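You operate a simulated robot arm through the tools that you are given. There is no shell and no other tool.

You are at the controls of a simulated two-armed robot. One attempt, no reset.

Task
Pump one 20 ml dose of detergent into the yellow-band cup.
Fine: set the white knob before you pump; bring the slider back to the middle with the cup in it. Set down upright: what you pick out.
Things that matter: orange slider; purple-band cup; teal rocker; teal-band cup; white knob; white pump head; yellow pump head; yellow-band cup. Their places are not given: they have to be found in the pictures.

The check looks at the end state, three seconds after you hand in, the way a careful person would. Anything else that was tipped, shoved, dropped, spilled or broken makes it a failure.

Robot
Two 6-joint arms with fingered hands on one trunk that stands fixed in place. Base frame: the origin is at the foot of the trunk, x ahead of it, y to its left, z up. Lengths are in mm, angles in degrees, forces in N, time in s.
The left shoulder is at [20, 157, 829], the right one opposite. With the tool pointing down near the work surface each hand reaches from about 340 to 840 mm from the base axis, measured 20 degrees to its own side. Payload 4.1 kg a hand.
Tool frame (each hand has its own): the origin (TCP) lies between the finger pads and is the grasp point; the fingertips stand 33 mm ahead of it; z points along the fingers, y is the line along which they close. Largest opening 112 mm; the body of the gripper starts 39 mm behind the TCP. The gripper is a hand of 4 fingers: y runs from the thumb to the fingers, the wrist lies at [-16, -118, -200] in the tool frame.
Orientation is that of the tool frame in the base frame, as a unit quaternion [x, y, z, w]. With the fingers straight down and the wrist toward the robot, the tool's x, y and z point along [0, 1, 0], [1, 0, 0] and [0, 0, -1] of the base frame.

Tools
- The arms move only by the tool arm_command. It takes "left_motion", "right_motion" or both (then of equal length, played together; a hand with none holds still); each is one flat list of numbers, 6 for each row, row after row: the shift along the base's x, y, z in mm, then the turn, a rotation vector about the base's x, y, z in rad. In form: [x, y, z, ax, ay, az, x, y, z, ax, ay, az, ...]. A call has 1 to 20 rows; each row shifts and turns the commanded pose from where the row before left it. Each row takes 0.2 s and may step no farther than 50 mm and 8.6 degrees from the row before; otherwise, the whole call is refused. A pose out of reach is approached as far as the arm can. The call stops where the force on the tool passes 40 N (or 10 N more than at its start, if that is more) or the arm is blocked; 0.2 s more then pass. In this call time passes only in rows, and 0.2 s behind the last. The reply holds the time, the measured pose of the TCP, the force on the tool along the base axes, the opening and the grip force, in the units named above and with some noise, with the torque about the TCP (base axes, N m) and any sound that the robot's microphone picked up, and new pictures: "views" is both (left out), scene, wrist or none (wrist: the cameras of the hands that moved).
- Cameras (640 x 400 px; columns grow to the right, rows downward): "scene" is now at [57.7, 0.7, 1463.2]; the picture's right is [0.01, -1.00, 0.00], its down [-0.56, -0.00, -0.83] and it looks along [0.83, 0.01, -0.56] (base axes); focal length 317 px, centre (320, 200). "left" rides on the left gripper at [-66, -89, -130] in its tool frame; the picture's right is [-0.79, -0.29, 0.54], its down [0.55, -0.71, 0.44] and it looks along [0.26, 0.64, 0.72] (tool axes); focal length 247 px, centre (320, 200). "right" rides on the right gripper at [66, -89, -130] in its tool frame; the picture's right is [-0.79, 0.29, -0.54], its down [-0.55, -0.71, 0.44] and it looks along [-0.26, 0.64, 0.72] (tool axes); focal length 247 px, centre (320, 200).
- curl_fingers(index, middle, ring, thumb_bend, thumb_turn, hand): sets how far each is bent, from 0 (flat) to 100 (curled in); at 30 the hand is open as for a grip, at 70 the pads meet at the TCP. One left out holds its place. A second passes; each finger stops where it meets its share of the squeeze, and holds until it gets a number again. It is the only way to open and close the hand. It gives what a move gives, with no picture; readings hold the bend of each and the force on the fingers (four entries, about 0 where the hand has none), thumb and palm. thumb_turn goes from beside the hand (0) to across from the fingers (100), as for a grip.
- head_to(pan, tilt): turns the head with the scene camera to pan (to the left, within 86 degrees either way) and tilt (down, from -29 to 69), counted from straight ahead of the robot. It gives what a move gives, and a new picture of the scene camera.
- pixel_to_xyz(camera, pixels): for up to 12 pixels [column, row] of the newest picture of that camera ("zoom" is the newest enlarged one), the place [x, y, z] in the base frame of the surface seen there, good to about 2 mm. No time passes.
- enlarge(camera, box): a new picture of the part [left, top, right, bottom] of that camera's present view, enlarged. No time passes.
- finish_job(): hands the job in; it is judged then, once.

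Open the grippers and draw the arms clear of the work before you hand the job in, unless the task says otherwise.

The tools are called after "Emit:" by a JSON object that holds its "method" and its "body". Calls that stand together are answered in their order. arm_command: Moves the arms, as the interface text tells. Its arguments: {"type":"object","properties":{"left_motion":{"type":"array","items":{"type":"number"}},"right_motion":{"type":"array","items":{"type":"number"}},"views":{"type":"string","enum":["both","scene","wrist","none"]}},"required":[]} The other tools are called the same way: curl_fingers (index, middle, ring, thumb_bend, thumb_turn, hand) moves the fingers one by one; head_to (pan, tilt) turns the head that bears the scene camera; pixel_to_xyz (camera, pixels) gives the place of the surface under pixels of a picture; enlarge (camera, box) takes an enlarged picture of a part of a camera's view; finish_job () hands the job in.

At the start:

```text
t: 0.0
left_ee_pos: [444.7, 131.5, 1205.4]
left_ee_rot: [0.741, 0.672, 0.0, 0.001]
left_contact_force: [-0.3, -0.6, -0.1]
left_wrist_torque: [-0.01, -0.01, 0.01]
left_finger_gap: 111.5
left_finger_force: 0.1
left_shape: jaw
left_bend: [30.0, 30.0, 30.0, 30.0, 98.0]
left_finger forces: [0.0, 0.0, 0.0, 0.0, 0.0, 0.0]
right_ee_pos: [522.9, -321.2, 1146.0]
right_ee_rot: [0.74, 0.673, 0.0, 0.0]
right_contact_force: [0.2, 0.1, -0.2]
right_wrist_torque: [-0.03, -0.01, -0.01]
right_finger_gap: 111.7
right_finger_force: 0.0
right_shape: jaw
right_bend: [30.0, 30.0, 30.0, 30.0, 98.0]
right_finger forces: [0.0, 0.0, 0.1, 0.0, 0.1, 0.0]
head pan, tilt: [0.5, 34.3]
```

scene: 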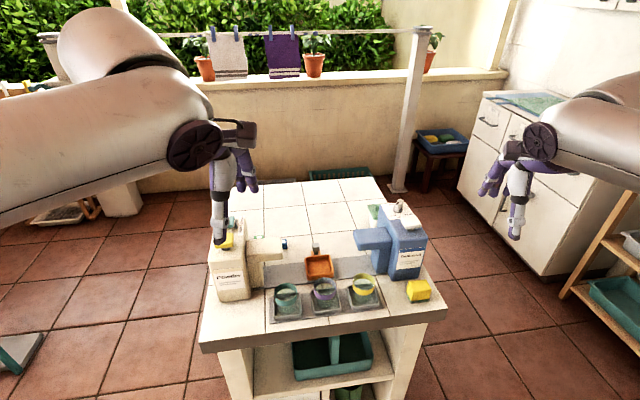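
right: 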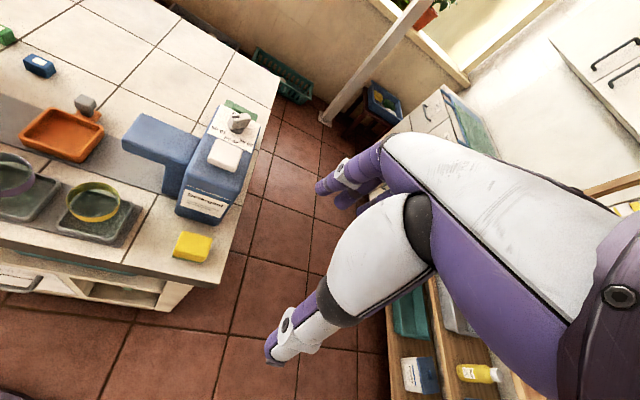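
left: 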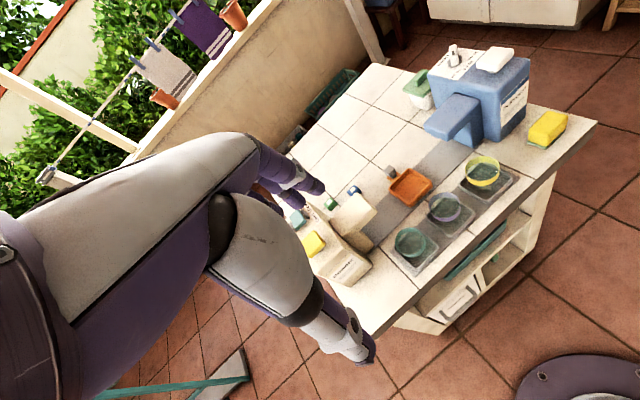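

The scene shows a table with two dispensers (white/cream "Powder" at left, blue "Detergent" at right), an orange slider at about (319,266) and three cups at (286,297), (324,292), (362,287). I enlarge to see details.

Emit:
{"method": "enlarge", "body": {"camera": "scene", "box": [200, 180, 450, 336]}}

Emit:
{"method": "enlarge", "body": {"camera": "right", "box": [0, 30, 300, 290]}}

Emit:
{"method": "enlarge", "body": {"camera": "left", "box": [270, 30, 600, 290]}}

```text
2.56 times, centred on (325, 258) of scene
```

zoom: 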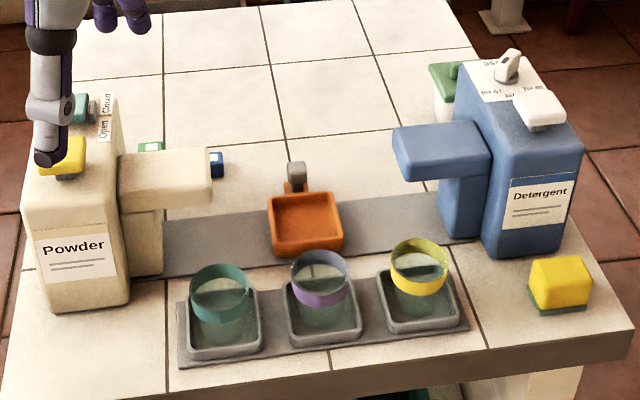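

```text
1.54 times, centred on (150, 160) of right
```

zoom: 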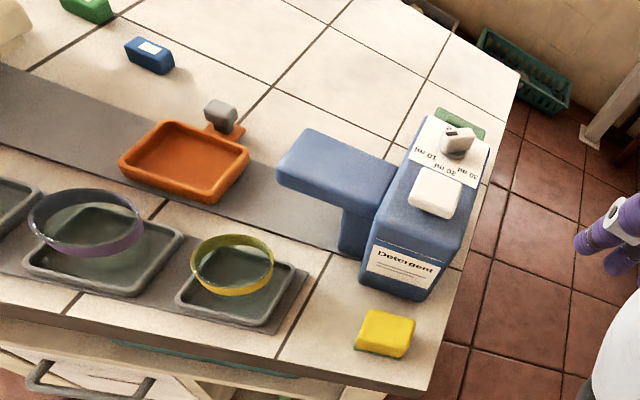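

```text
1.54 times, centred on (435, 160) of left
```

zoom: 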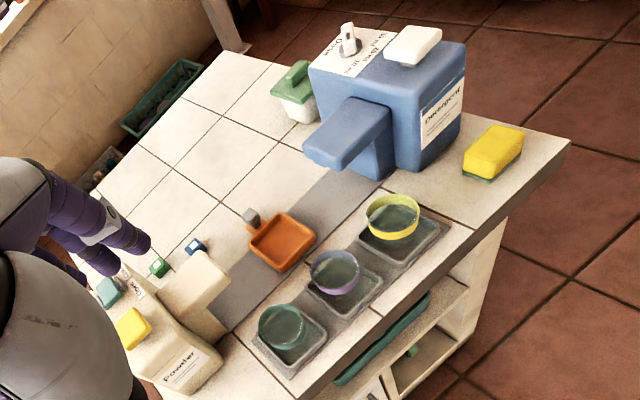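

Let me zoom the knob area (about (403,208) in scene) and the pump heads, and fetch key positions.

Emit:
{"method": "enlarge", "body": {"camera": "scene", "box": [370, 190, 430, 228]}}

Emit:
{"method": "pixel_to_xyz", "body": {"camera": "scene", "pixels": [[319, 268], [400, 206], [411, 221], [370, 238], [362, 290], [324, 295], [286, 300], [315, 248], [380, 300], [345, 270], [418, 290], [280, 270]]}}

Emit:
{"method": "enlarge", "body": {"camera": "right", "box": [170, 80, 290, 180]}}

```text
10.53 times, centred on (400, 209) of scene
```

zoom: 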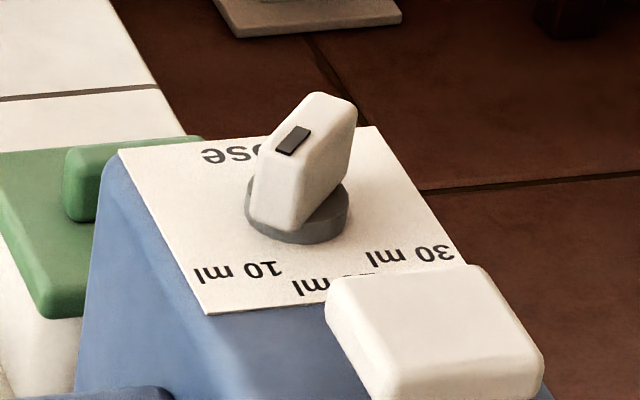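

```text
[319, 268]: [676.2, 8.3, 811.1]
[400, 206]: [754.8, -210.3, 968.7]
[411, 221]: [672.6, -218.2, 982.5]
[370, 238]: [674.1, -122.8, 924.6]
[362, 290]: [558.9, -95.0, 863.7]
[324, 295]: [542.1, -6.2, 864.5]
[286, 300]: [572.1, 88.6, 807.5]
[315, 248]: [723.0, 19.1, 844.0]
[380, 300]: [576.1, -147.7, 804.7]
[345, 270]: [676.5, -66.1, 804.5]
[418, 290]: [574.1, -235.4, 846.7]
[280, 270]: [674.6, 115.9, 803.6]
```

```text
4.00 times, centred on (230, 130) of right
```

zoom: 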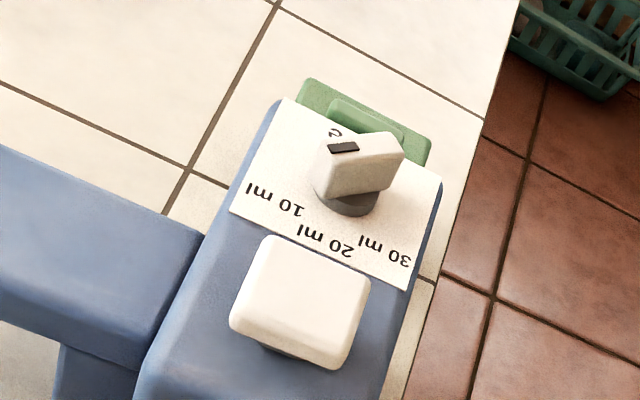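

The knob has labels ("…ose", 10 ml, 20 ml, 30 ml) with the black mark near "…ose". I zoom on the cups/slider and on the powder unit to understand geometry.

Emit:
{"method": "enlarge", "body": {"camera": "scene", "box": [260, 230, 400, 318]}}

Emit:
{"method": "enlarge", "body": {"camera": "left", "box": [370, 30, 540, 136]}}

Emit:
{"method": "enlarge", "body": {"camera": "right", "box": [0, 90, 160, 250]}}

```text
4.55 times, centred on (330, 274) of scene
```

zoom: 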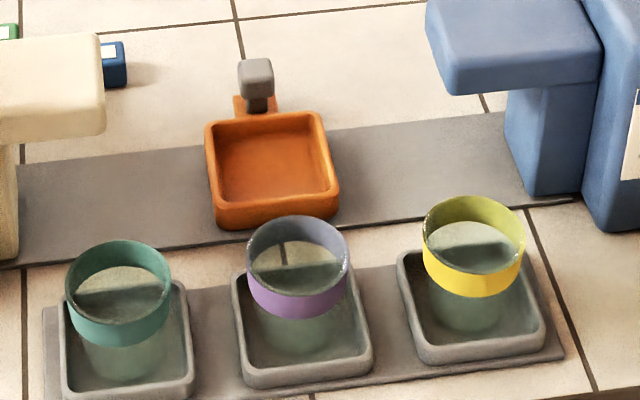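

```text
3.76 times, centred on (455, 83) of left
```

zoom: 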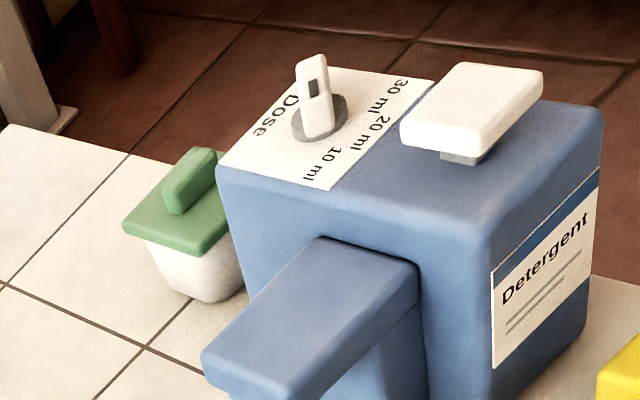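

```text
2.50 times, centred on (80, 170) of right
```

zoom: 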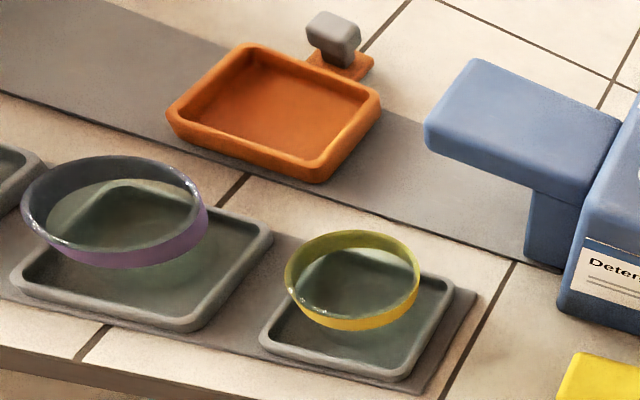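

"Dose" is only the title, so the settings are 10/20/30 ml. I zoom harder onto the knob from each of the three cameras to see where its pointer mark stands.

Emit:
{"method": "enlarge", "body": {"camera": "right", "box": [215, 95, 275, 133]}}

Emit:
{"method": "enlarge", "body": {"camera": "left", "box": [425, 40, 495, 84]}}

Emit:
{"method": "enlarge", "body": {"camera": "scene", "box": [380, 195, 430, 226]}}

```text
10.53 times, centred on (245, 114) of right
```

zoom: 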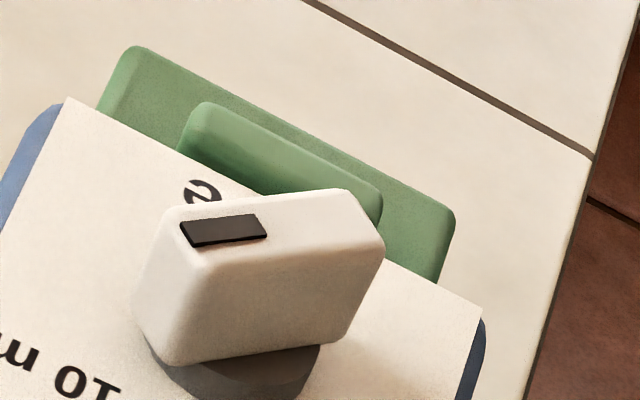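

```text
9.09 times, centred on (460, 62) of left
```

zoom: 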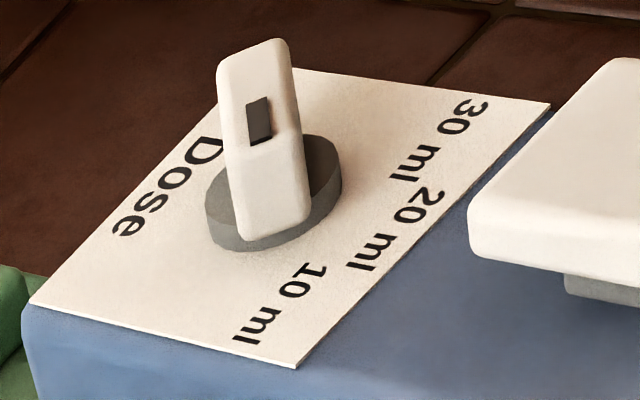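

```text
12.80 times, centred on (405, 210) of scene
```

zoom: 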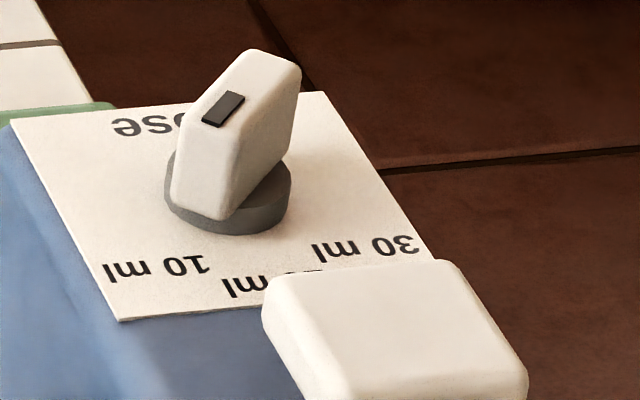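

The black pointer mark sits at the near-left end of the bar, toward "10 ml"; so it must turn to point at "20 ml" (nearer/straight toward the pump). I measure knob points in this zoom: mark (223,108), top far end (270,62), near end (200,210), labels.

Emit:
{"method": "pixel_to_xyz", "body": {"camera": "zoom", "pixels": [[223, 108], [262, 75], [205, 150], [235, 130], [158, 268], [262, 284], [365, 248], [150, 125], [200, 222], [285, 195], [400, 320], [60, 200]]}}

Emit:
{"method": "enlarge", "body": {"camera": "left", "box": [425, 40, 495, 84]}}

```text
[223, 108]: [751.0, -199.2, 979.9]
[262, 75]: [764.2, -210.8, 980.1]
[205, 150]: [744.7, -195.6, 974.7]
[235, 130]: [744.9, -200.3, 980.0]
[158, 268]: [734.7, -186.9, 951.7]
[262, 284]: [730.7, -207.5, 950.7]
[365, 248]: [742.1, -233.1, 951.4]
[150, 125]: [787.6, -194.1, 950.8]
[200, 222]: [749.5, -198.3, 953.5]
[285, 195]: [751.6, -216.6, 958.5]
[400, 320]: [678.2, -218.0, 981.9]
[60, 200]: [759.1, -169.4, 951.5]
```

```text
9.09 times, centred on (460, 62) of left
```

zoom: 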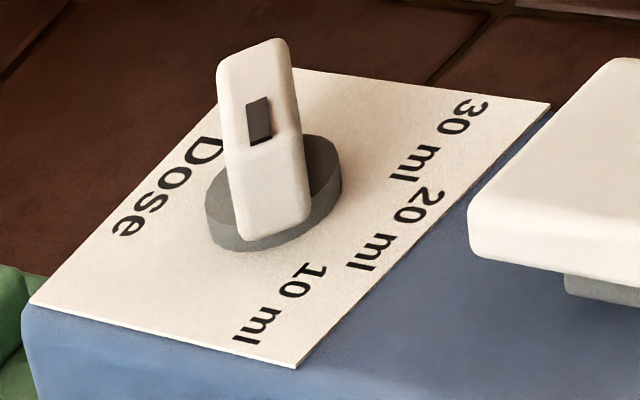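

Now measuring from the left zoom: bar top ends at (228,62)/(270,45)/(240,150)/(298,140), mark, disc edges, and label centers.

Emit:
{"method": "pixel_to_xyz", "body": {"camera": "zoom", "pixels": [[228, 62], [278, 48], [232, 142], [292, 136], [259, 120], [258, 90], [280, 290], [395, 228], [437, 140], [170, 185], [215, 220], [335, 160]]}}

Emit:
{"method": "enlarge", "body": {"camera": "right", "box": [195, 95, 265, 160]}}

```text
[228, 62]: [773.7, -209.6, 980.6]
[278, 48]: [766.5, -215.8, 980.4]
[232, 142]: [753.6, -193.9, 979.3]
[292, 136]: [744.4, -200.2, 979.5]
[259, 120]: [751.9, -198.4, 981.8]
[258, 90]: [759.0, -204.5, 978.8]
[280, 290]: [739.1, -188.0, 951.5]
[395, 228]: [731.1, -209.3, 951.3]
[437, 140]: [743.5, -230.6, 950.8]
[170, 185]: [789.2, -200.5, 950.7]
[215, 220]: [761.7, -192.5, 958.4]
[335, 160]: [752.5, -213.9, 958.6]
```

```text
6.15 times, centred on (230, 128) of right
```

zoom: 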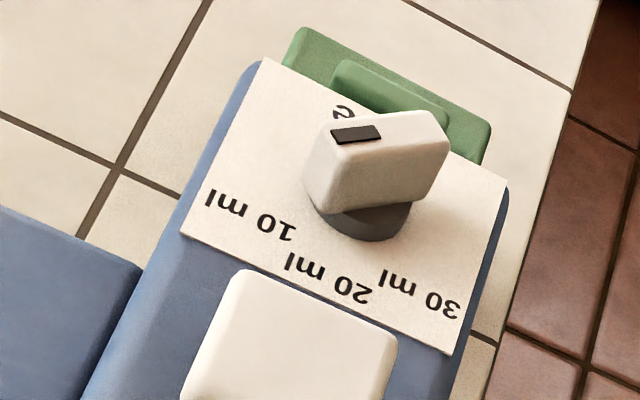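

The machine frame is yawed about +8° and the pointer needs about +45° about z. Now I measure the slider, handle and nozzle from the scene zoom.

Emit:
{"method": "enlarge", "body": {"camera": "scene", "box": [290, 225, 410, 300]}}

```text
5.33 times, centred on (350, 262) of scene
```

zoom: 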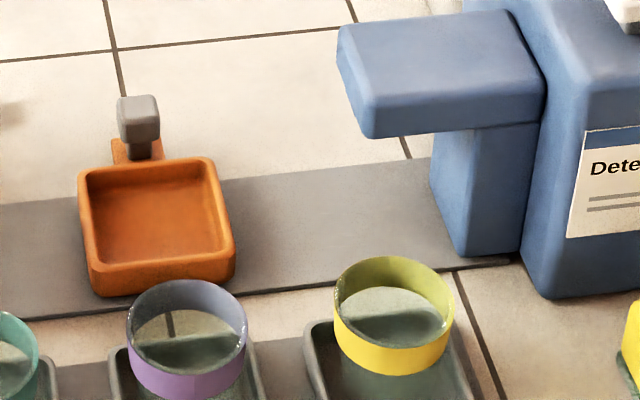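

Emit:
{"method": "pixel_to_xyz", "body": {"camera": "zoom", "pixels": [[86, 176], [210, 163], [95, 272], [228, 262], [155, 220], [138, 102], [140, 125], [150, 155], [345, 32], [510, 15], [370, 105], [540, 90]]}}

Emit:
{"method": "pixel_to_xyz", "body": {"camera": "zoom", "pixels": [[340, 295], [448, 295], [393, 262], [393, 345], [393, 320], [310, 330], [440, 330], [320, 372], [445, 200], [465, 252], [430, 175], [60, 300]]}}

```text
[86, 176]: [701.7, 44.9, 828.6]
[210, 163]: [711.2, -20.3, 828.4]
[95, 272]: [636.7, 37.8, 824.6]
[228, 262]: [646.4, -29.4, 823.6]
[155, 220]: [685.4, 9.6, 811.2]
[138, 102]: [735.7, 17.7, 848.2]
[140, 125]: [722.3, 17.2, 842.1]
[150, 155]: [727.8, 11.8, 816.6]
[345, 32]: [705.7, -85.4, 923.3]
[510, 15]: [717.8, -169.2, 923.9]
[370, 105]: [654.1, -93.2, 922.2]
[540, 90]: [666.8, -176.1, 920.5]
```

```text
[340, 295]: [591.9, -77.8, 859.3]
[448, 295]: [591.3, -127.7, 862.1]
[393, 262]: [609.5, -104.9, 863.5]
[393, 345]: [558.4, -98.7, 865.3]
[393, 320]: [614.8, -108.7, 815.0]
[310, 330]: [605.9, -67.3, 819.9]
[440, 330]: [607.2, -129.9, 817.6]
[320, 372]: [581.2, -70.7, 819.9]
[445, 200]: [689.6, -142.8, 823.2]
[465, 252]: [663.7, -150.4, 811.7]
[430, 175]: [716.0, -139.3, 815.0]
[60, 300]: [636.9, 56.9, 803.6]
```

Before planning contact, I look at the hand shapes: left hand near (225,180) and right hand near (515,185) in the scene picture.

Emit:
{"method": "enlarge", "body": {"camera": "scene", "box": [460, 110, 600, 250]}}

Emit:
{"method": "enlarge", "body": {"camera": "scene", "box": [160, 110, 290, 260]}}

```text
2.86 times, centred on (530, 180) of scene
```

zoom: 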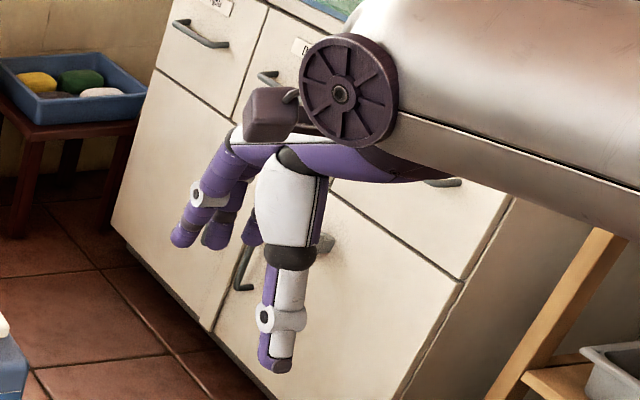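

```text
2.67 times, centred on (225, 185) of scene
```

zoom: 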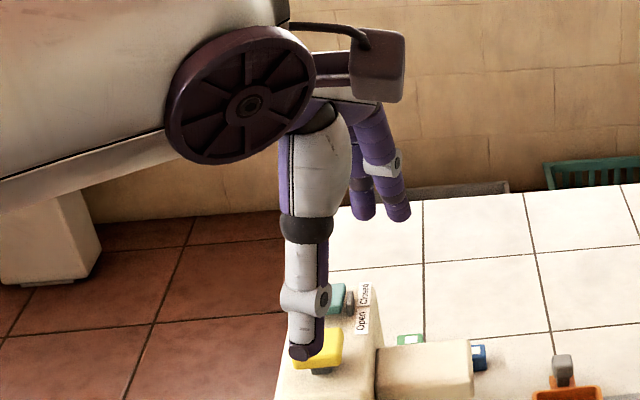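

I measure the hand's parts from the scene: right-hand finger tips and thumb tip pixels in a fresh zoom.

Emit:
{"method": "enlarge", "body": {"camera": "scene", "box": [460, 110, 600, 250]}}

Emit:
{"method": "pixel_to_xyz", "body": {"camera": "zoom", "pixels": [[183, 238], [213, 243], [255, 238], [275, 365], [240, 150], [200, 195], [285, 320], [290, 255], [290, 190], [270, 110], [345, 90], [290, 165]]}}

```text
2.86 times, centred on (530, 180) of scene
```

zoom: 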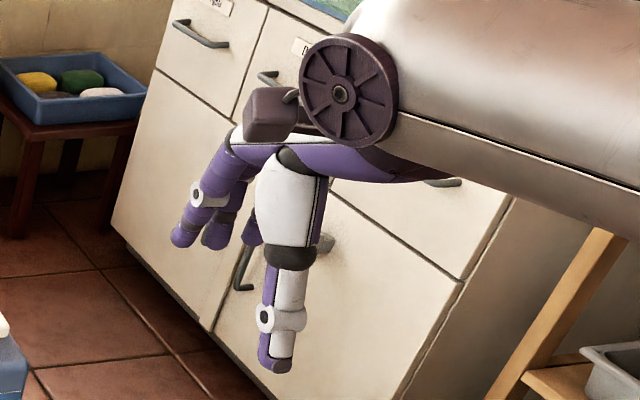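

```text
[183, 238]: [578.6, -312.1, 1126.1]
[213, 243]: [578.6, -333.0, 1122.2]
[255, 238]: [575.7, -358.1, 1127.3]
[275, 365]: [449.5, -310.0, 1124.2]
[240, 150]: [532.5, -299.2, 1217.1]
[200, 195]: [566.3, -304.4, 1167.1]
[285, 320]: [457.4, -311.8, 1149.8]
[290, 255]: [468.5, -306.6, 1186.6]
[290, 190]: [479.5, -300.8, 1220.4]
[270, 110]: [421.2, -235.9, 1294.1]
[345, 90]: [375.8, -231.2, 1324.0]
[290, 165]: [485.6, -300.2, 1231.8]
```

The right hand is in free air at z≈1146, so I try a pointing shape (index flat, others curled, thumb beside) to learn the finger geometry.

Emit:
{"method": "curl_fingers", "body": {"hand": "right", "index": 20, "middle": 100, "ring": 100, "thumb_bend": 60, "thumb_turn": 0}}

Emit:
{"method": "enlarge", "body": {"camera": "scene", "box": [460, 110, 600, 250]}}

Emit:
{"method": "enlarge", "body": {"camera": "right", "box": [0, 0, 640, 400]}}

```text
t: 1.0
left_ee_pos: [444.5, 131.5, 1204.1]
left_ee_rot: [0.741, 0.671, 0.001, 0.0]
left_contact_force: [-0.1, -0.5, -0.2]
left_wrist_torque: [-0.02, 0.04, -0.02]
left_finger_gap: 111.4
left_finger_force: 0.0
left_shape: jaw
left_bend: [30.0, 30.0, 30.0, 30.0, 98.0]
left_finger forces: [0.0, 0.0, 0.0, 0.0, 0.1, 0.0]
right_ee_pos: [524.3, -320.9, 1144.4]
right_ee_rot: [0.74, 0.672, 0.0, 0.001]
right_contact_force: [-0.8, 0.0, 0.5]
right_wrist_torque: [0.01, -0.01, -0.01]
right_finger_gap: 121.4
right_finger_force: 0.0
right_shape: fingers
right_bend: [20.0, 100.0, 100.0, 60.0, 0.0]
right_finger forces: [0.0, 0.1, 0.0, 0.0, 0.0, 0.1]
head pan, tilt: [0.5, 34.3]
```

```text
2.86 times, centred on (530, 180) of scene
```

zoom: 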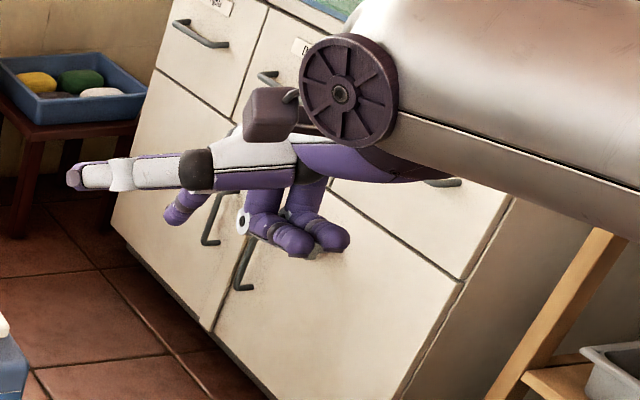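

```text
1.00 times, centred on (320, 200) of right (not enlarged: the box is as wide or as high as the picture)
```

zoom: 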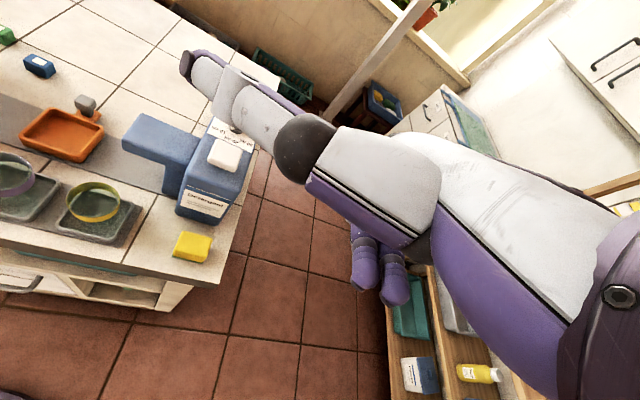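

With thumb_turn 0 the thumb sticks out sideways toward +y, and curled fingers fold under the palm. I try another shape: index hanging at 45, middle and ring flat, to see what flat fingers look like.

Emit:
{"method": "curl_fingers", "body": {"hand": "right", "index": 40, "middle": 0, "ring": 0, "thumb_bend": 0, "thumb_turn": 0}}

Emit:
{"method": "enlarge", "body": {"camera": "scene", "box": [450, 110, 600, 250]}}

Emit:
{"method": "enlarge", "body": {"camera": "right", "box": [0, 0, 640, 400]}}

```text
t: 2.0
left_ee_pos: [443.8, 130.9, 1203.9]
left_ee_rot: [0.741, 0.672, 0.0, 0.0]
left_contact_force: [0.0, -0.5, 0.8]
left_wrist_torque: [0.02, 0.03, 0.0]
left_finger_gap: 111.5
left_finger_force: 0.1
left_shape: jaw
left_bend: [30.0, 30.0, 30.0, 30.0, 98.0]
left_finger forces: [0.1, 0.0, 0.1, 0.0, 0.1, 0.1]
right_ee_pos: [524.0, -321.3, 1144.5]
right_ee_rot: [0.74, 0.672, 0.0, -0.001]
right_contact_force: [0.4, 0.1, 0.3]
right_wrist_torque: [-0.02, 0.01, 0.0]
right_finger_gap: 166.0
right_finger_force: 0.0
right_shape: fingers
right_bend: [40.0, 0.0, 0.0, 0.0, 0.0]
right_finger forces: [0.0, 0.0, 0.0, 0.0, 0.0, 0.0]
head pan, tilt: [0.5, 34.3]
```

```text
2.86 times, centred on (525, 180) of scene
```

zoom: 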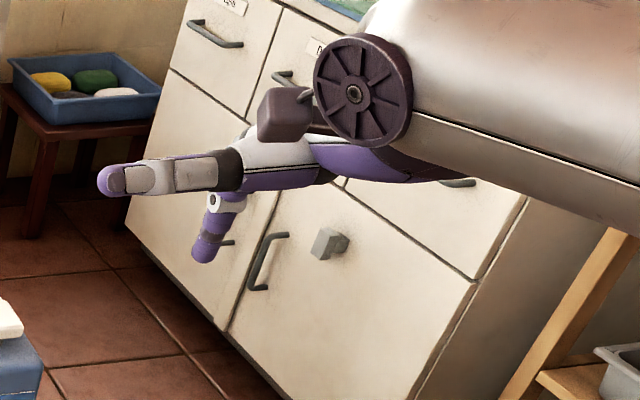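

```text
1.00 times, centred on (320, 200) of right (not enlarged: the box is as wide or as high as the picture)
```

zoom: 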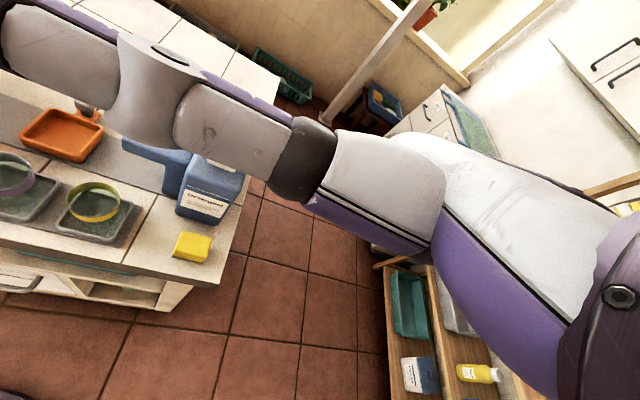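

Now index hangs alone at (203,250), thumb points sideways at (110,180). I measure these points.

Emit:
{"method": "enlarge", "body": {"camera": "scene", "box": [450, 110, 600, 250]}}

Emit:
{"method": "pixel_to_xyz", "body": {"camera": "zoom", "pixels": [[203, 255], [225, 205], [240, 190], [112, 180], [195, 175], [230, 170], [280, 150], [290, 178], [320, 180], [400, 180], [440, 180], [352, 90]]}}

```text
2.86 times, centred on (525, 180) of scene
```

zoom: 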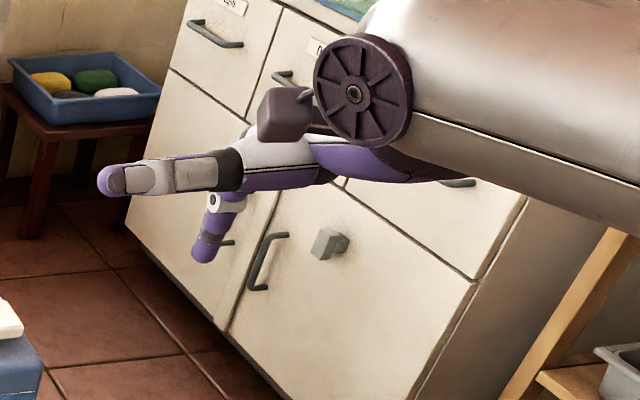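

```text
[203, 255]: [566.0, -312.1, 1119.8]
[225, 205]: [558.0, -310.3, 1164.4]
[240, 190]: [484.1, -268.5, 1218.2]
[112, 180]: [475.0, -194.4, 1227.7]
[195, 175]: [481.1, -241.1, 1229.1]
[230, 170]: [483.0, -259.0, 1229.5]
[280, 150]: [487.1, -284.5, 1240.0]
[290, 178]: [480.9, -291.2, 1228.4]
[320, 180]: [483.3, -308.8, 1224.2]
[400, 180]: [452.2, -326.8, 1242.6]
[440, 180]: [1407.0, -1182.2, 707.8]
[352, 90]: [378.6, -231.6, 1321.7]
```

Geometry is clear: index (bend 40) tip sits at about tool (+10, +47, +32), thumb aside is high, palm underside ~+65 above the TCP. I move the right hand toward a hover over the knob, aligning yaw with the machine (+13.7°), and shift the left arm outward for clearance.

Emit:
{"method": "arm_command", "body": {"right_motion": [30, 22, -14, 0, 0, 0.12, 30, 22, -14, 0, 0, 0.12, 30, 22, -14, 0, 0, 0, 30, 22, -14, 0, 0, 0, 30, 22, -14, 0, 0, 0, 28, 21, -14, 0, 0, 0], "left_motion": [0, 25, 0, 0, 0, 0, 0, 25, 0, 0, 0, 0, 0, 25, 0, 0, 0, 0, 0, 25, 0, 0, 0, 0, 0, 25, 0, 0, 0, 0, 0, 25, 0, 0, 0, 0], "views": "both"}}

```text
t: 3.4
left_ee_pos: [445.3, 283.3, 1205.5]
left_ee_rot: [0.741, 0.671, 0.0, 0.0]
left_contact_force: [0.4, -0.8, -0.6]
left_wrist_torque: [0.02, -0.05, -0.02]
left_finger_gap: 111.5
left_finger_force: 0.1
left_shape: jaw
left_bend: [30.0, 30.0, 30.0, 30.0, 98.0]
left_finger forces: [0.0, 0.0, 0.0, 0.1, 0.0, 0.0]
right_ee_pos: [701.3, -191.3, 1062.4]
right_ee_rot: [0.655, 0.756, 0.0, 0.0]
right_contact_force: [0.0, -0.7, 0.3]
right_wrist_torque: [0.05, -0.02, 0.01]
right_finger_gap: 166.2
right_finger_force: 0.0
right_shape: fingers
right_bend: [40.0, 0.0, 0.0, 0.0, 0.0]
right_finger forces: [0.1, 0.0, 0.0, 0.0, 0.0, 0.0]
head pan, tilt: [0.5, 34.3]
```

scene: 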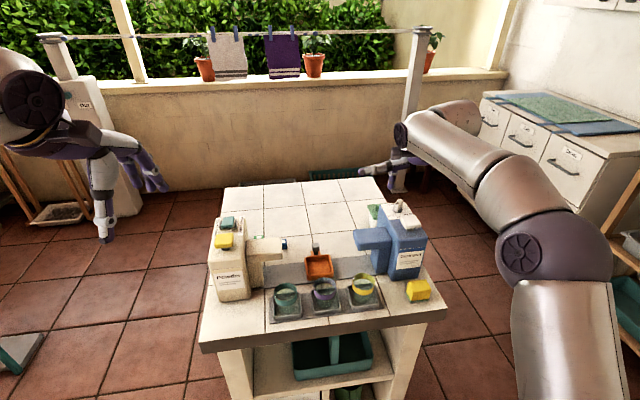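
right: 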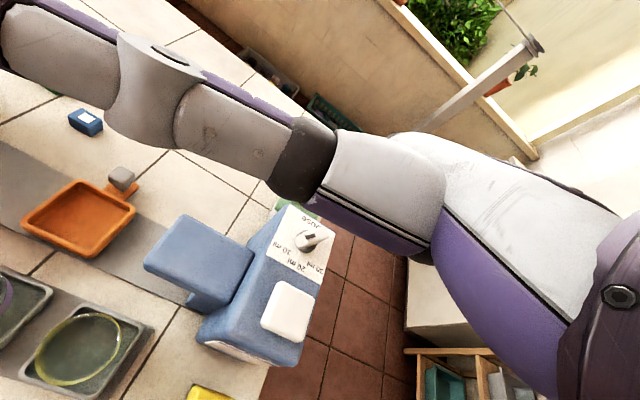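
left: 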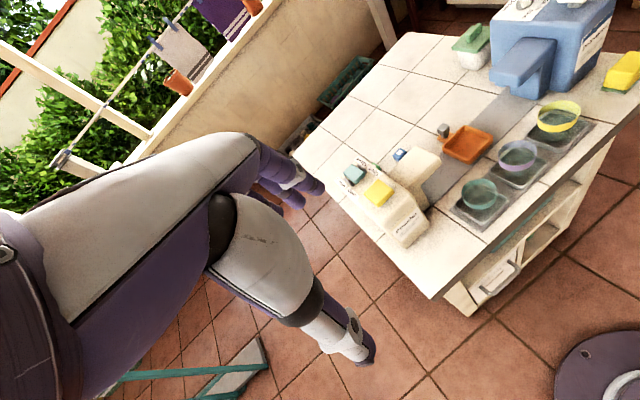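

I check the hand over the knob with a zoom of the scene view around (390,180).

Emit:
{"method": "enlarge", "body": {"camera": "scene", "box": [345, 130, 445, 230]}}

Emit:
{"method": "enlarge", "body": {"camera": "right", "box": [230, 160, 390, 300]}}

```text
4.00 times, centred on (395, 180) of scene
```

zoom: 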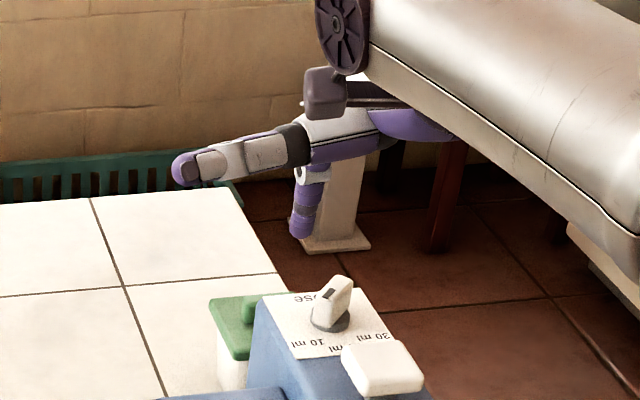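

```text
2.86 times, centred on (310, 230) of right
```

zoom: 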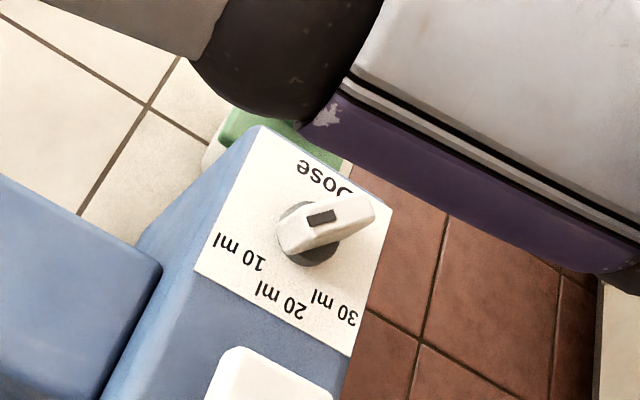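

Clear view: pointer mark sits at the 10 ml side. I measure the index tip from the scene and the knob/labels from this better right zoom.

Emit:
{"method": "pixel_to_xyz", "body": {"camera": "scene", "pixels": [[390.7, 188], [391, 184], [391.5, 178], [390, 188.5]]}}

Emit:
{"method": "pixel_to_xyz", "body": {"camera": "zoom", "pixels": [[322, 216], [365, 202], [290, 228], [288, 250], [370, 220], [318, 200], [235, 248], [278, 296], [333, 305], [340, 345], [197, 270], [262, 130]]}}

```text
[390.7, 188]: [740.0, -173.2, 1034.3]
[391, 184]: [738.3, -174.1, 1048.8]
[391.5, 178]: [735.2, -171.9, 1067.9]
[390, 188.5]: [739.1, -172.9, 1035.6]
```

```text
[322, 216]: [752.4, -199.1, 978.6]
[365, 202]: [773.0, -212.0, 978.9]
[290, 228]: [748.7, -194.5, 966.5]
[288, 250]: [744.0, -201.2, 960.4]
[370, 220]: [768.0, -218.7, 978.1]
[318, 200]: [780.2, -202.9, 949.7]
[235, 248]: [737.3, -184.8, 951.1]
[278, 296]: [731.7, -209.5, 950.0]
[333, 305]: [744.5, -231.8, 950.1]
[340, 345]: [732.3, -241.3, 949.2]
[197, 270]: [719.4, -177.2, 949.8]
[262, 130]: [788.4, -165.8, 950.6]
```

Index tip is at about (746,-174,1030) and the bar's near-left corner at about (750,-194). I lower 65 mm so the tip is beside the bar (z≈965), without lateral motion.

Emit:
{"method": "arm_command", "body": {"right_motion": [0, 0, -22, 0, 0, 0, 0, 0, -22, 0, 0, 0, 0, 0, -21, 0, 0, 0], "views": "both"}}

Emit:
{"method": "enlarge", "body": {"camera": "scene", "box": [365, 170, 435, 230]}}

Emit:
{"method": "enlarge", "body": {"camera": "right", "box": [230, 160, 390, 300]}}

```text
t: 4.2
left_ee_pos: [443.3, 283.1, 1204.8]
left_ee_rot: [0.741, 0.671, 0.0, 0.0]
left_contact_force: [-0.5, 0.1, -1.0]
left_wrist_torque: [-0.04, 0.0, 0.01]
left_finger_gap: 111.5
left_finger_force: 0.0
left_shape: jaw
left_bend: [30.0, 30.0, 30.0, 30.0, 98.0]
left_finger forces: [0.1, 0.0, 0.0, 0.0, 0.1, 0.1]
right_ee_pos: [701.9, -189.2, 997.0]
right_ee_rot: [0.655, 0.756, 0.001, 0.0]
right_contact_force: [-0.6, -0.8, 0.5]
right_wrist_torque: [-0.01, -0.02, 0.0]
right_finger_gap: 166.3
right_finger_force: 0.1
right_shape: fingers
right_bend: [40.0, 0.0, 0.0, 0.0, 0.0]
right_finger forces: [0.1, 0.0, 0.1, 0.0, 0.0, 0.1]
head pan, tilt: [0.5, 34.3]
```

scene: 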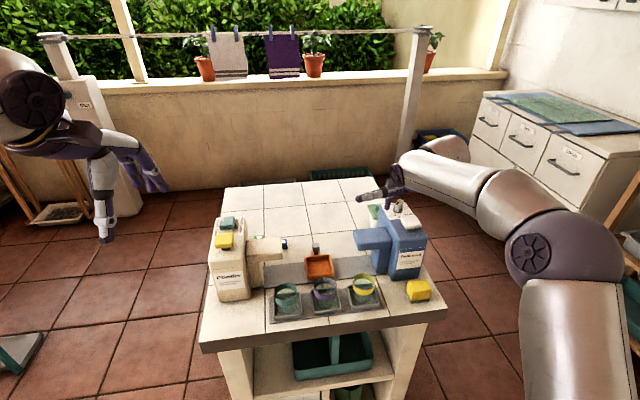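
right: 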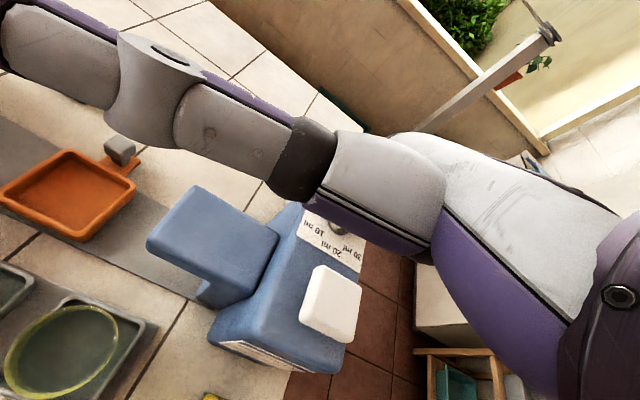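

```text
6.67 times, centred on (400, 200) of scene
```

zoom: 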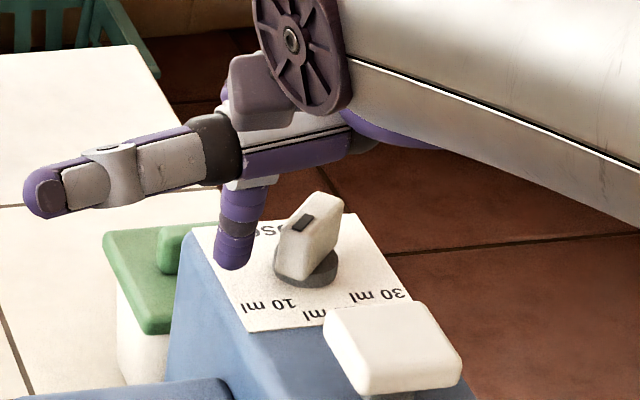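

```text
2.86 times, centred on (310, 230) of right
```

zoom: 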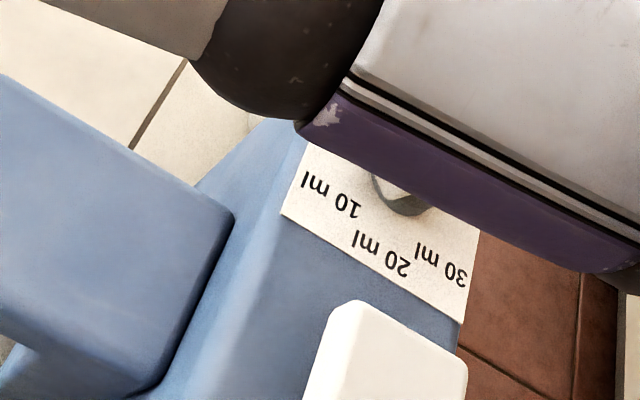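

The index tip is left of the bar at zoom (235,262). I measure its side and the bar's facing points.

Emit:
{"method": "pixel_to_xyz", "body": {"camera": "scene", "pixels": [[387.2, 208], [388.5, 207], [386, 207], [387.5, 204], [398, 206], [396.5, 206], [395, 209]]}}

```text
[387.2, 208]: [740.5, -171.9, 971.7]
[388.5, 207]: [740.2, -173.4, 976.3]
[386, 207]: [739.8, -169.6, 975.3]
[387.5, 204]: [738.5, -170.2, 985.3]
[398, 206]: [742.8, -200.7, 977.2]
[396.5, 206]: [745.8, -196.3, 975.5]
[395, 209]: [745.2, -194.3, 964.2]
```

The finger's right edge (~y -181) is ~13 mm from the bar. I move −y 12 mm, then 4 mm more in small steps, and look.

Emit:
{"method": "arm_command", "body": {"right_motion": [0, -6, 0, 0, 0, 0, 0, -6, 0, 0, 0, 0, 0, -2, 0, 0, 0, 0, 0, -2, 0, 0, 0, 0], "views": "none"}}

Emit:
{"method": "enlarge", "body": {"camera": "scene", "box": [375, 190, 425, 225]}}

```text
t: 5.2
left_ee_pos: [445.5, 283.2, 1205.8]
left_ee_rot: [0.741, 0.671, 0.001, 0.001]
left_contact_force: [0.6, 0.8, 0.1]
left_wrist_torque: [0.0, -0.03, 0.01]
left_finger_gap: 111.5
left_finger_force: 0.1
left_shape: jaw
left_bend: [30.0, 30.0, 30.0, 30.0, 98.0]
left_finger forces: [0.0, 0.1, 0.0, 0.0, 0.0, 0.1]
right_ee_pos: [699.0, -206.8, 995.7]
right_ee_rot: [0.656, 0.755, 0.0, -0.001]
right_contact_force: [-4.2, 3.0, 1.0]
right_wrist_torque: [0.11, 0.05, 0.18]
right_finger_gap: 164.3
right_finger_force: 2.6
right_shape: fingers
right_bend: [43.0, 0.0, 0.0, 0.0, 0.0]
right_finger forces: [4.3, 0.1, 0.1, 0.0, 0.0, 0.0]
head pan, tilt: [0.5, 34.3]
```

```text
11.43 times, centred on (400, 208) of scene
```

zoom: 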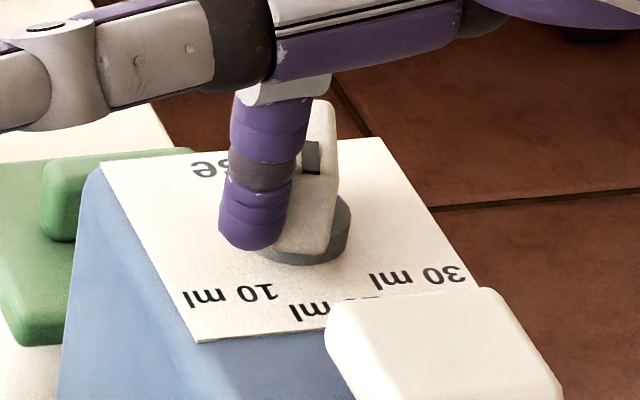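

The bar has started turning with ~5 N. I measure the bar's visible top to get its angle.

Emit:
{"method": "pixel_to_xyz", "body": {"camera": "zoom", "pixels": [[312, 145], [312, 165], [325, 110], [318, 180], [325, 200], [335, 180], [300, 195], [305, 230], [255, 230], [275, 215]]}}

```text
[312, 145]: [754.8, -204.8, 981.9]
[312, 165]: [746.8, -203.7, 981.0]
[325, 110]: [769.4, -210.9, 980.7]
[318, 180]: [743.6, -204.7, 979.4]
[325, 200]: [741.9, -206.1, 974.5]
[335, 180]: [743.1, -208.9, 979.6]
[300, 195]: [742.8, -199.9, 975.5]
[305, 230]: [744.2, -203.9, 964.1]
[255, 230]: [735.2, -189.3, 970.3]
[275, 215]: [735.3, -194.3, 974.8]
```

The pointer's near end is at about (742.5,-204.5), angle ≈ +2° versus the ≈ −9° wanted. I push a little more: 2 mm.

Emit:
{"method": "arm_command", "body": {"right_motion": [0, -1.5, 0, 0, 0, 0, 0, -1, 0, 0, 0, 0], "views": "none"}}

Emit:
{"method": "enlarge", "body": {"camera": "scene", "box": [375, 190, 425, 225]}}

```text
t: 5.8
left_ee_pos: [445.5, 283.4, 1204.5]
left_ee_rot: [0.741, 0.672, -0.001, 0.0]
left_contact_force: [0.6, 0.2, -0.3]
left_wrist_torque: [0.0, -0.01, 0.01]
left_finger_gap: 111.6
left_finger_force: 0.1
left_shape: jaw
left_bend: [30.0, 30.0, 30.0, 30.0, 98.0]
left_finger forces: [0.0, 0.0, 0.1, 0.0, 0.1, 0.1]
right_ee_pos: [701.3, -209.6, 996.2]
right_ee_rot: [0.655, 0.756, 0.0, 0.0]
right_contact_force: [-0.3, -0.4, -0.8]
right_wrist_torque: [0.01, -0.04, 0.01]
right_finger_gap: 165.9
right_finger_force: 0.0
right_shape: fingers
right_bend: [40.0, 0.0, 0.0, 0.0, 0.0]
right_finger forces: [0.0, 0.0, 0.0, 0.0, 0.0, 0.0]
head pan, tilt: [0.5, 34.3]
```

```text
11.43 times, centred on (400, 208) of scene
```

zoom: 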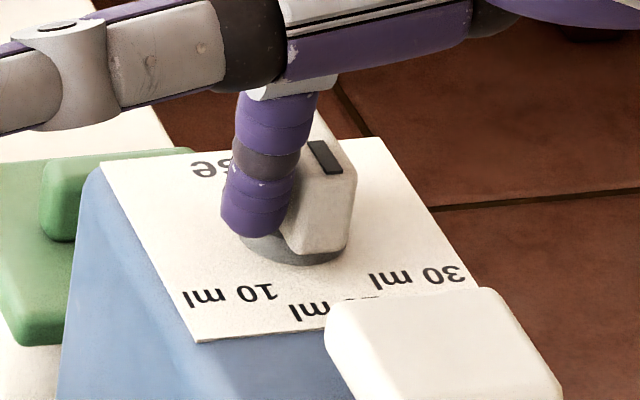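

The force dropped to zero — the knob snapped into a detent. I back the finger off (+y 8 mm, then straight up 65 mm) and inspect the pointer.

Emit:
{"method": "arm_command", "body": {"right_motion": [0, 8, 0, 0, 0, 0, 0, 0, 22, 0, 0, 0, 0, 0, 22, 0, 0, 0, 0, 0, 21, 0, 0, 0], "views": "scene"}}

Emit:
{"method": "enlarge", "body": {"camera": "scene", "box": [375, 190, 425, 225]}}

Emit:
{"method": "enlarge", "body": {"camera": "right", "box": [230, 160, 390, 300]}}

```text
t: 6.8
left_ee_pos: [445.2, 283.7, 1205.2]
left_ee_rot: [0.741, 0.672, 0.001, 0.001]
left_contact_force: [0.5, -0.4, 0.8]
left_wrist_torque: [-0.04, 0.02, 0.04]
left_finger_gap: 111.7
left_finger_force: 0.0
left_shape: jaw
left_bend: [30.0, 30.0, 30.0, 30.0, 98.0]
left_finger forces: [0.0, 0.0, 0.0, 0.0, 0.1, 0.0]
right_ee_pos: [701.7, -200.5, 1062.3]
right_ee_rot: [0.654, 0.757, 0.0, -0.001]
right_contact_force: [0.6, 0.3, 0.1]
right_wrist_torque: [0.01, 0.01, 0.02]
right_finger_gap: 165.6
right_finger_force: 0.2
right_shape: fingers
right_bend: [40.0, 0.0, 0.0, 0.0, 0.0]
right_finger forces: [0.1, 0.0, 0.1, 0.0, 0.0, 0.0]
head pan, tilt: [0.5, 34.3]
```

scene: 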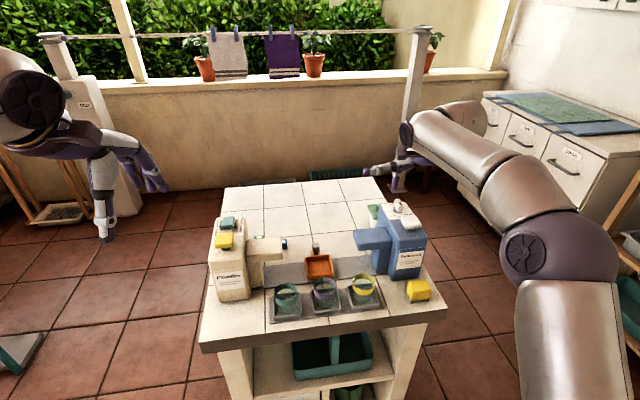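

```text
11.43 times, centred on (400, 208) of scene
```

zoom: 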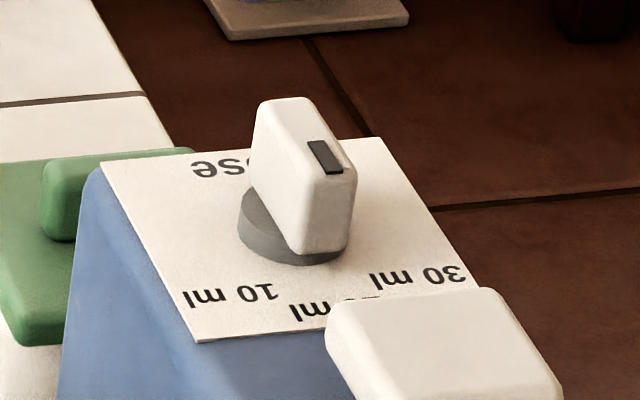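

```text
2.86 times, centred on (310, 230) of right
```

zoom: 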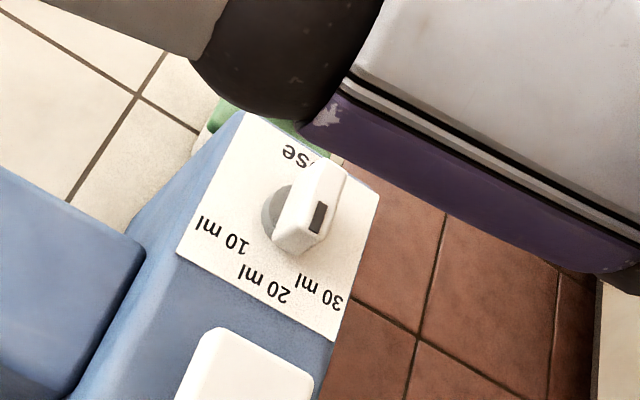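

I measure the bar's top corners and mark in this right zoom to get the pointer's angle.

Emit:
{"method": "pixel_to_xyz", "body": {"camera": "zoom", "pixels": [[322, 162], [343, 172], [300, 225], [322, 235], [318, 208], [315, 228], [310, 195], [278, 232], [266, 215], [265, 285], [318, 290], [222, 232]]}}

```text
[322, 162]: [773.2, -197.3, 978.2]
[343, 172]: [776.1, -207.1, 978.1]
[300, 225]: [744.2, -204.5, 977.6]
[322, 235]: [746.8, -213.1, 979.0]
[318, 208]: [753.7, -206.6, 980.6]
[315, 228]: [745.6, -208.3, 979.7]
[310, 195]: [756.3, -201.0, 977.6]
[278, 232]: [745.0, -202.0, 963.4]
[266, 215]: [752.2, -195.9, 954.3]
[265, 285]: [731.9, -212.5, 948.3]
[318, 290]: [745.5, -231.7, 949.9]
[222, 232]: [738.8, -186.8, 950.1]
```

The pointer now reads at −13° in base terms, straight at the "20 ml" label: knob set. Next I move the right hand back above the yellow cup (~(584,-102)), yawing to about −30°.

Emit:
{"method": "arm_command", "body": {"right_motion": [-24, 20, 0, 0, 0, -0.134, -24, 20, 0, 0, 0, -0.134, -24, 20, 0, 0, 0, -0.134, -24, 20, 0, 0, 0, -0.134, -22, 18, 0, 0, 0, -0.134], "views": "both"}}

Emit:
{"method": "curl_fingers", "body": {"hand": "right", "index": 36, "middle": 36, "ring": 36, "thumb_bend": 36, "thumb_turn": 100}}

Emit:
{"method": "enlarge", "body": {"camera": "right", "box": [0, 0, 640, 400]}}

Emit:
{"method": "enlarge", "body": {"camera": "scene", "box": [260, 160, 440, 320]}}

```text
t: 8.0
left_ee_pos: [444.2, 283.1, 1205.1]
left_ee_rot: [0.741, 0.672, 0.0, 0.0]
left_contact_force: [0.2, -0.7, -0.5]
left_wrist_torque: [0.02, 0.0, 0.01]
left_finger_gap: 111.6
left_finger_force: 0.1
left_shape: jaw
left_bend: [30.0, 30.0, 30.0, 30.0, 98.0]
left_finger forces: [0.0, 0.0, 0.1, 0.0, 0.0, 0.0]
right_ee_pos: [580.4, -102.0, 1061.5]
right_ee_rot: [0.867, 0.498, 0.0, 0.001]
right_contact_force: [0.2, -0.9, -0.4]
right_wrist_torque: [0.02, 0.0, -0.02]
right_finger_gap: 165.9
right_finger_force: 0.1
right_shape: fingers
right_bend: [40.0, 0.0, 0.0, 0.0, 0.0]
right_finger forces: [0.1, 0.1, 0.0, 0.0, 0.0, 0.0]
head pan, tilt: [0.5, 34.3]
```

scene: 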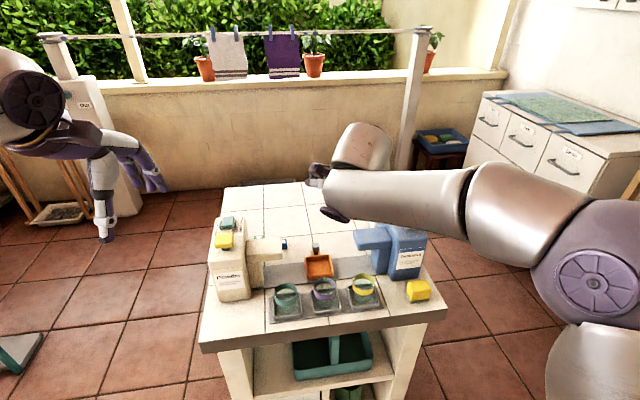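
right: 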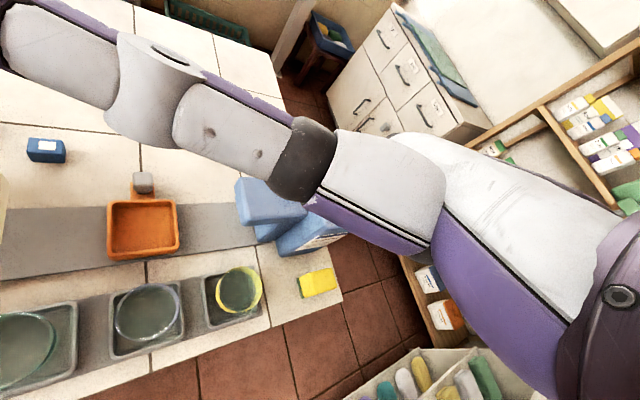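

```text
t: 9.0
left_ee_pos: [445.6, 283.1, 1204.0]
left_ee_rot: [0.741, 0.671, 0.0, 0.0]
left_contact_force: [-0.4, 0.5, -0.2]
left_wrist_torque: [-0.01, -0.02, 0.01]
left_finger_gap: 111.5
left_finger_force: 0.0
left_shape: jaw
left_bend: [30.0, 30.0, 30.0, 30.0, 98.0]
left_finger forces: [0.0, 0.0, 0.0, 0.0, 0.0, 0.0]
right_ee_pos: [580.4, -100.9, 1061.1]
right_ee_rot: [0.866, 0.499, 0.0, 0.0]
right_contact_force: [-0.4, 0.3, 0.3]
right_wrist_torque: [0.0, -0.04, 0.02]
right_finger_gap: 96.5
right_finger_force: 0.0
right_shape: fingers
right_bend: [36.0, 36.0, 36.0, 36.0, 98.0]
right_finger forces: [0.0, 0.0, 0.0, 0.1, 0.0, 0.0]
head pan, tilt: [0.5, 34.3]
```

```text
1.00 times, centred on (320, 200) of right (not enlarged: the box is as wide or as high as the picture)
```

zoom: 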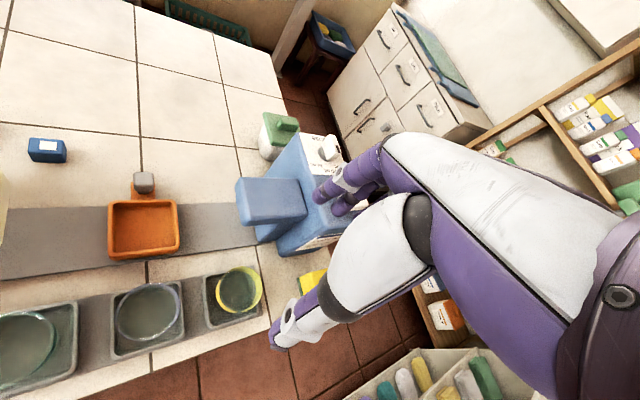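

```text
2.50 times, centred on (350, 240) of scene
```

zoom: 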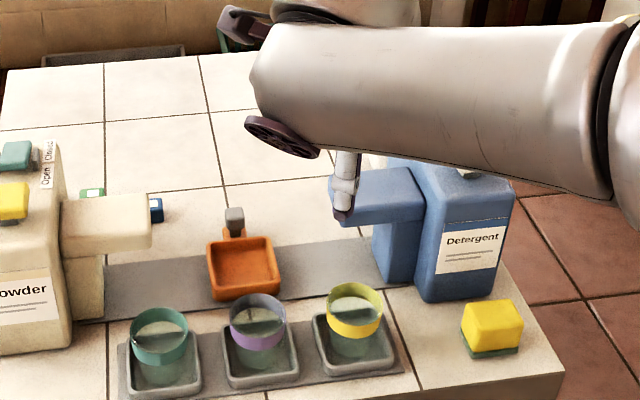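

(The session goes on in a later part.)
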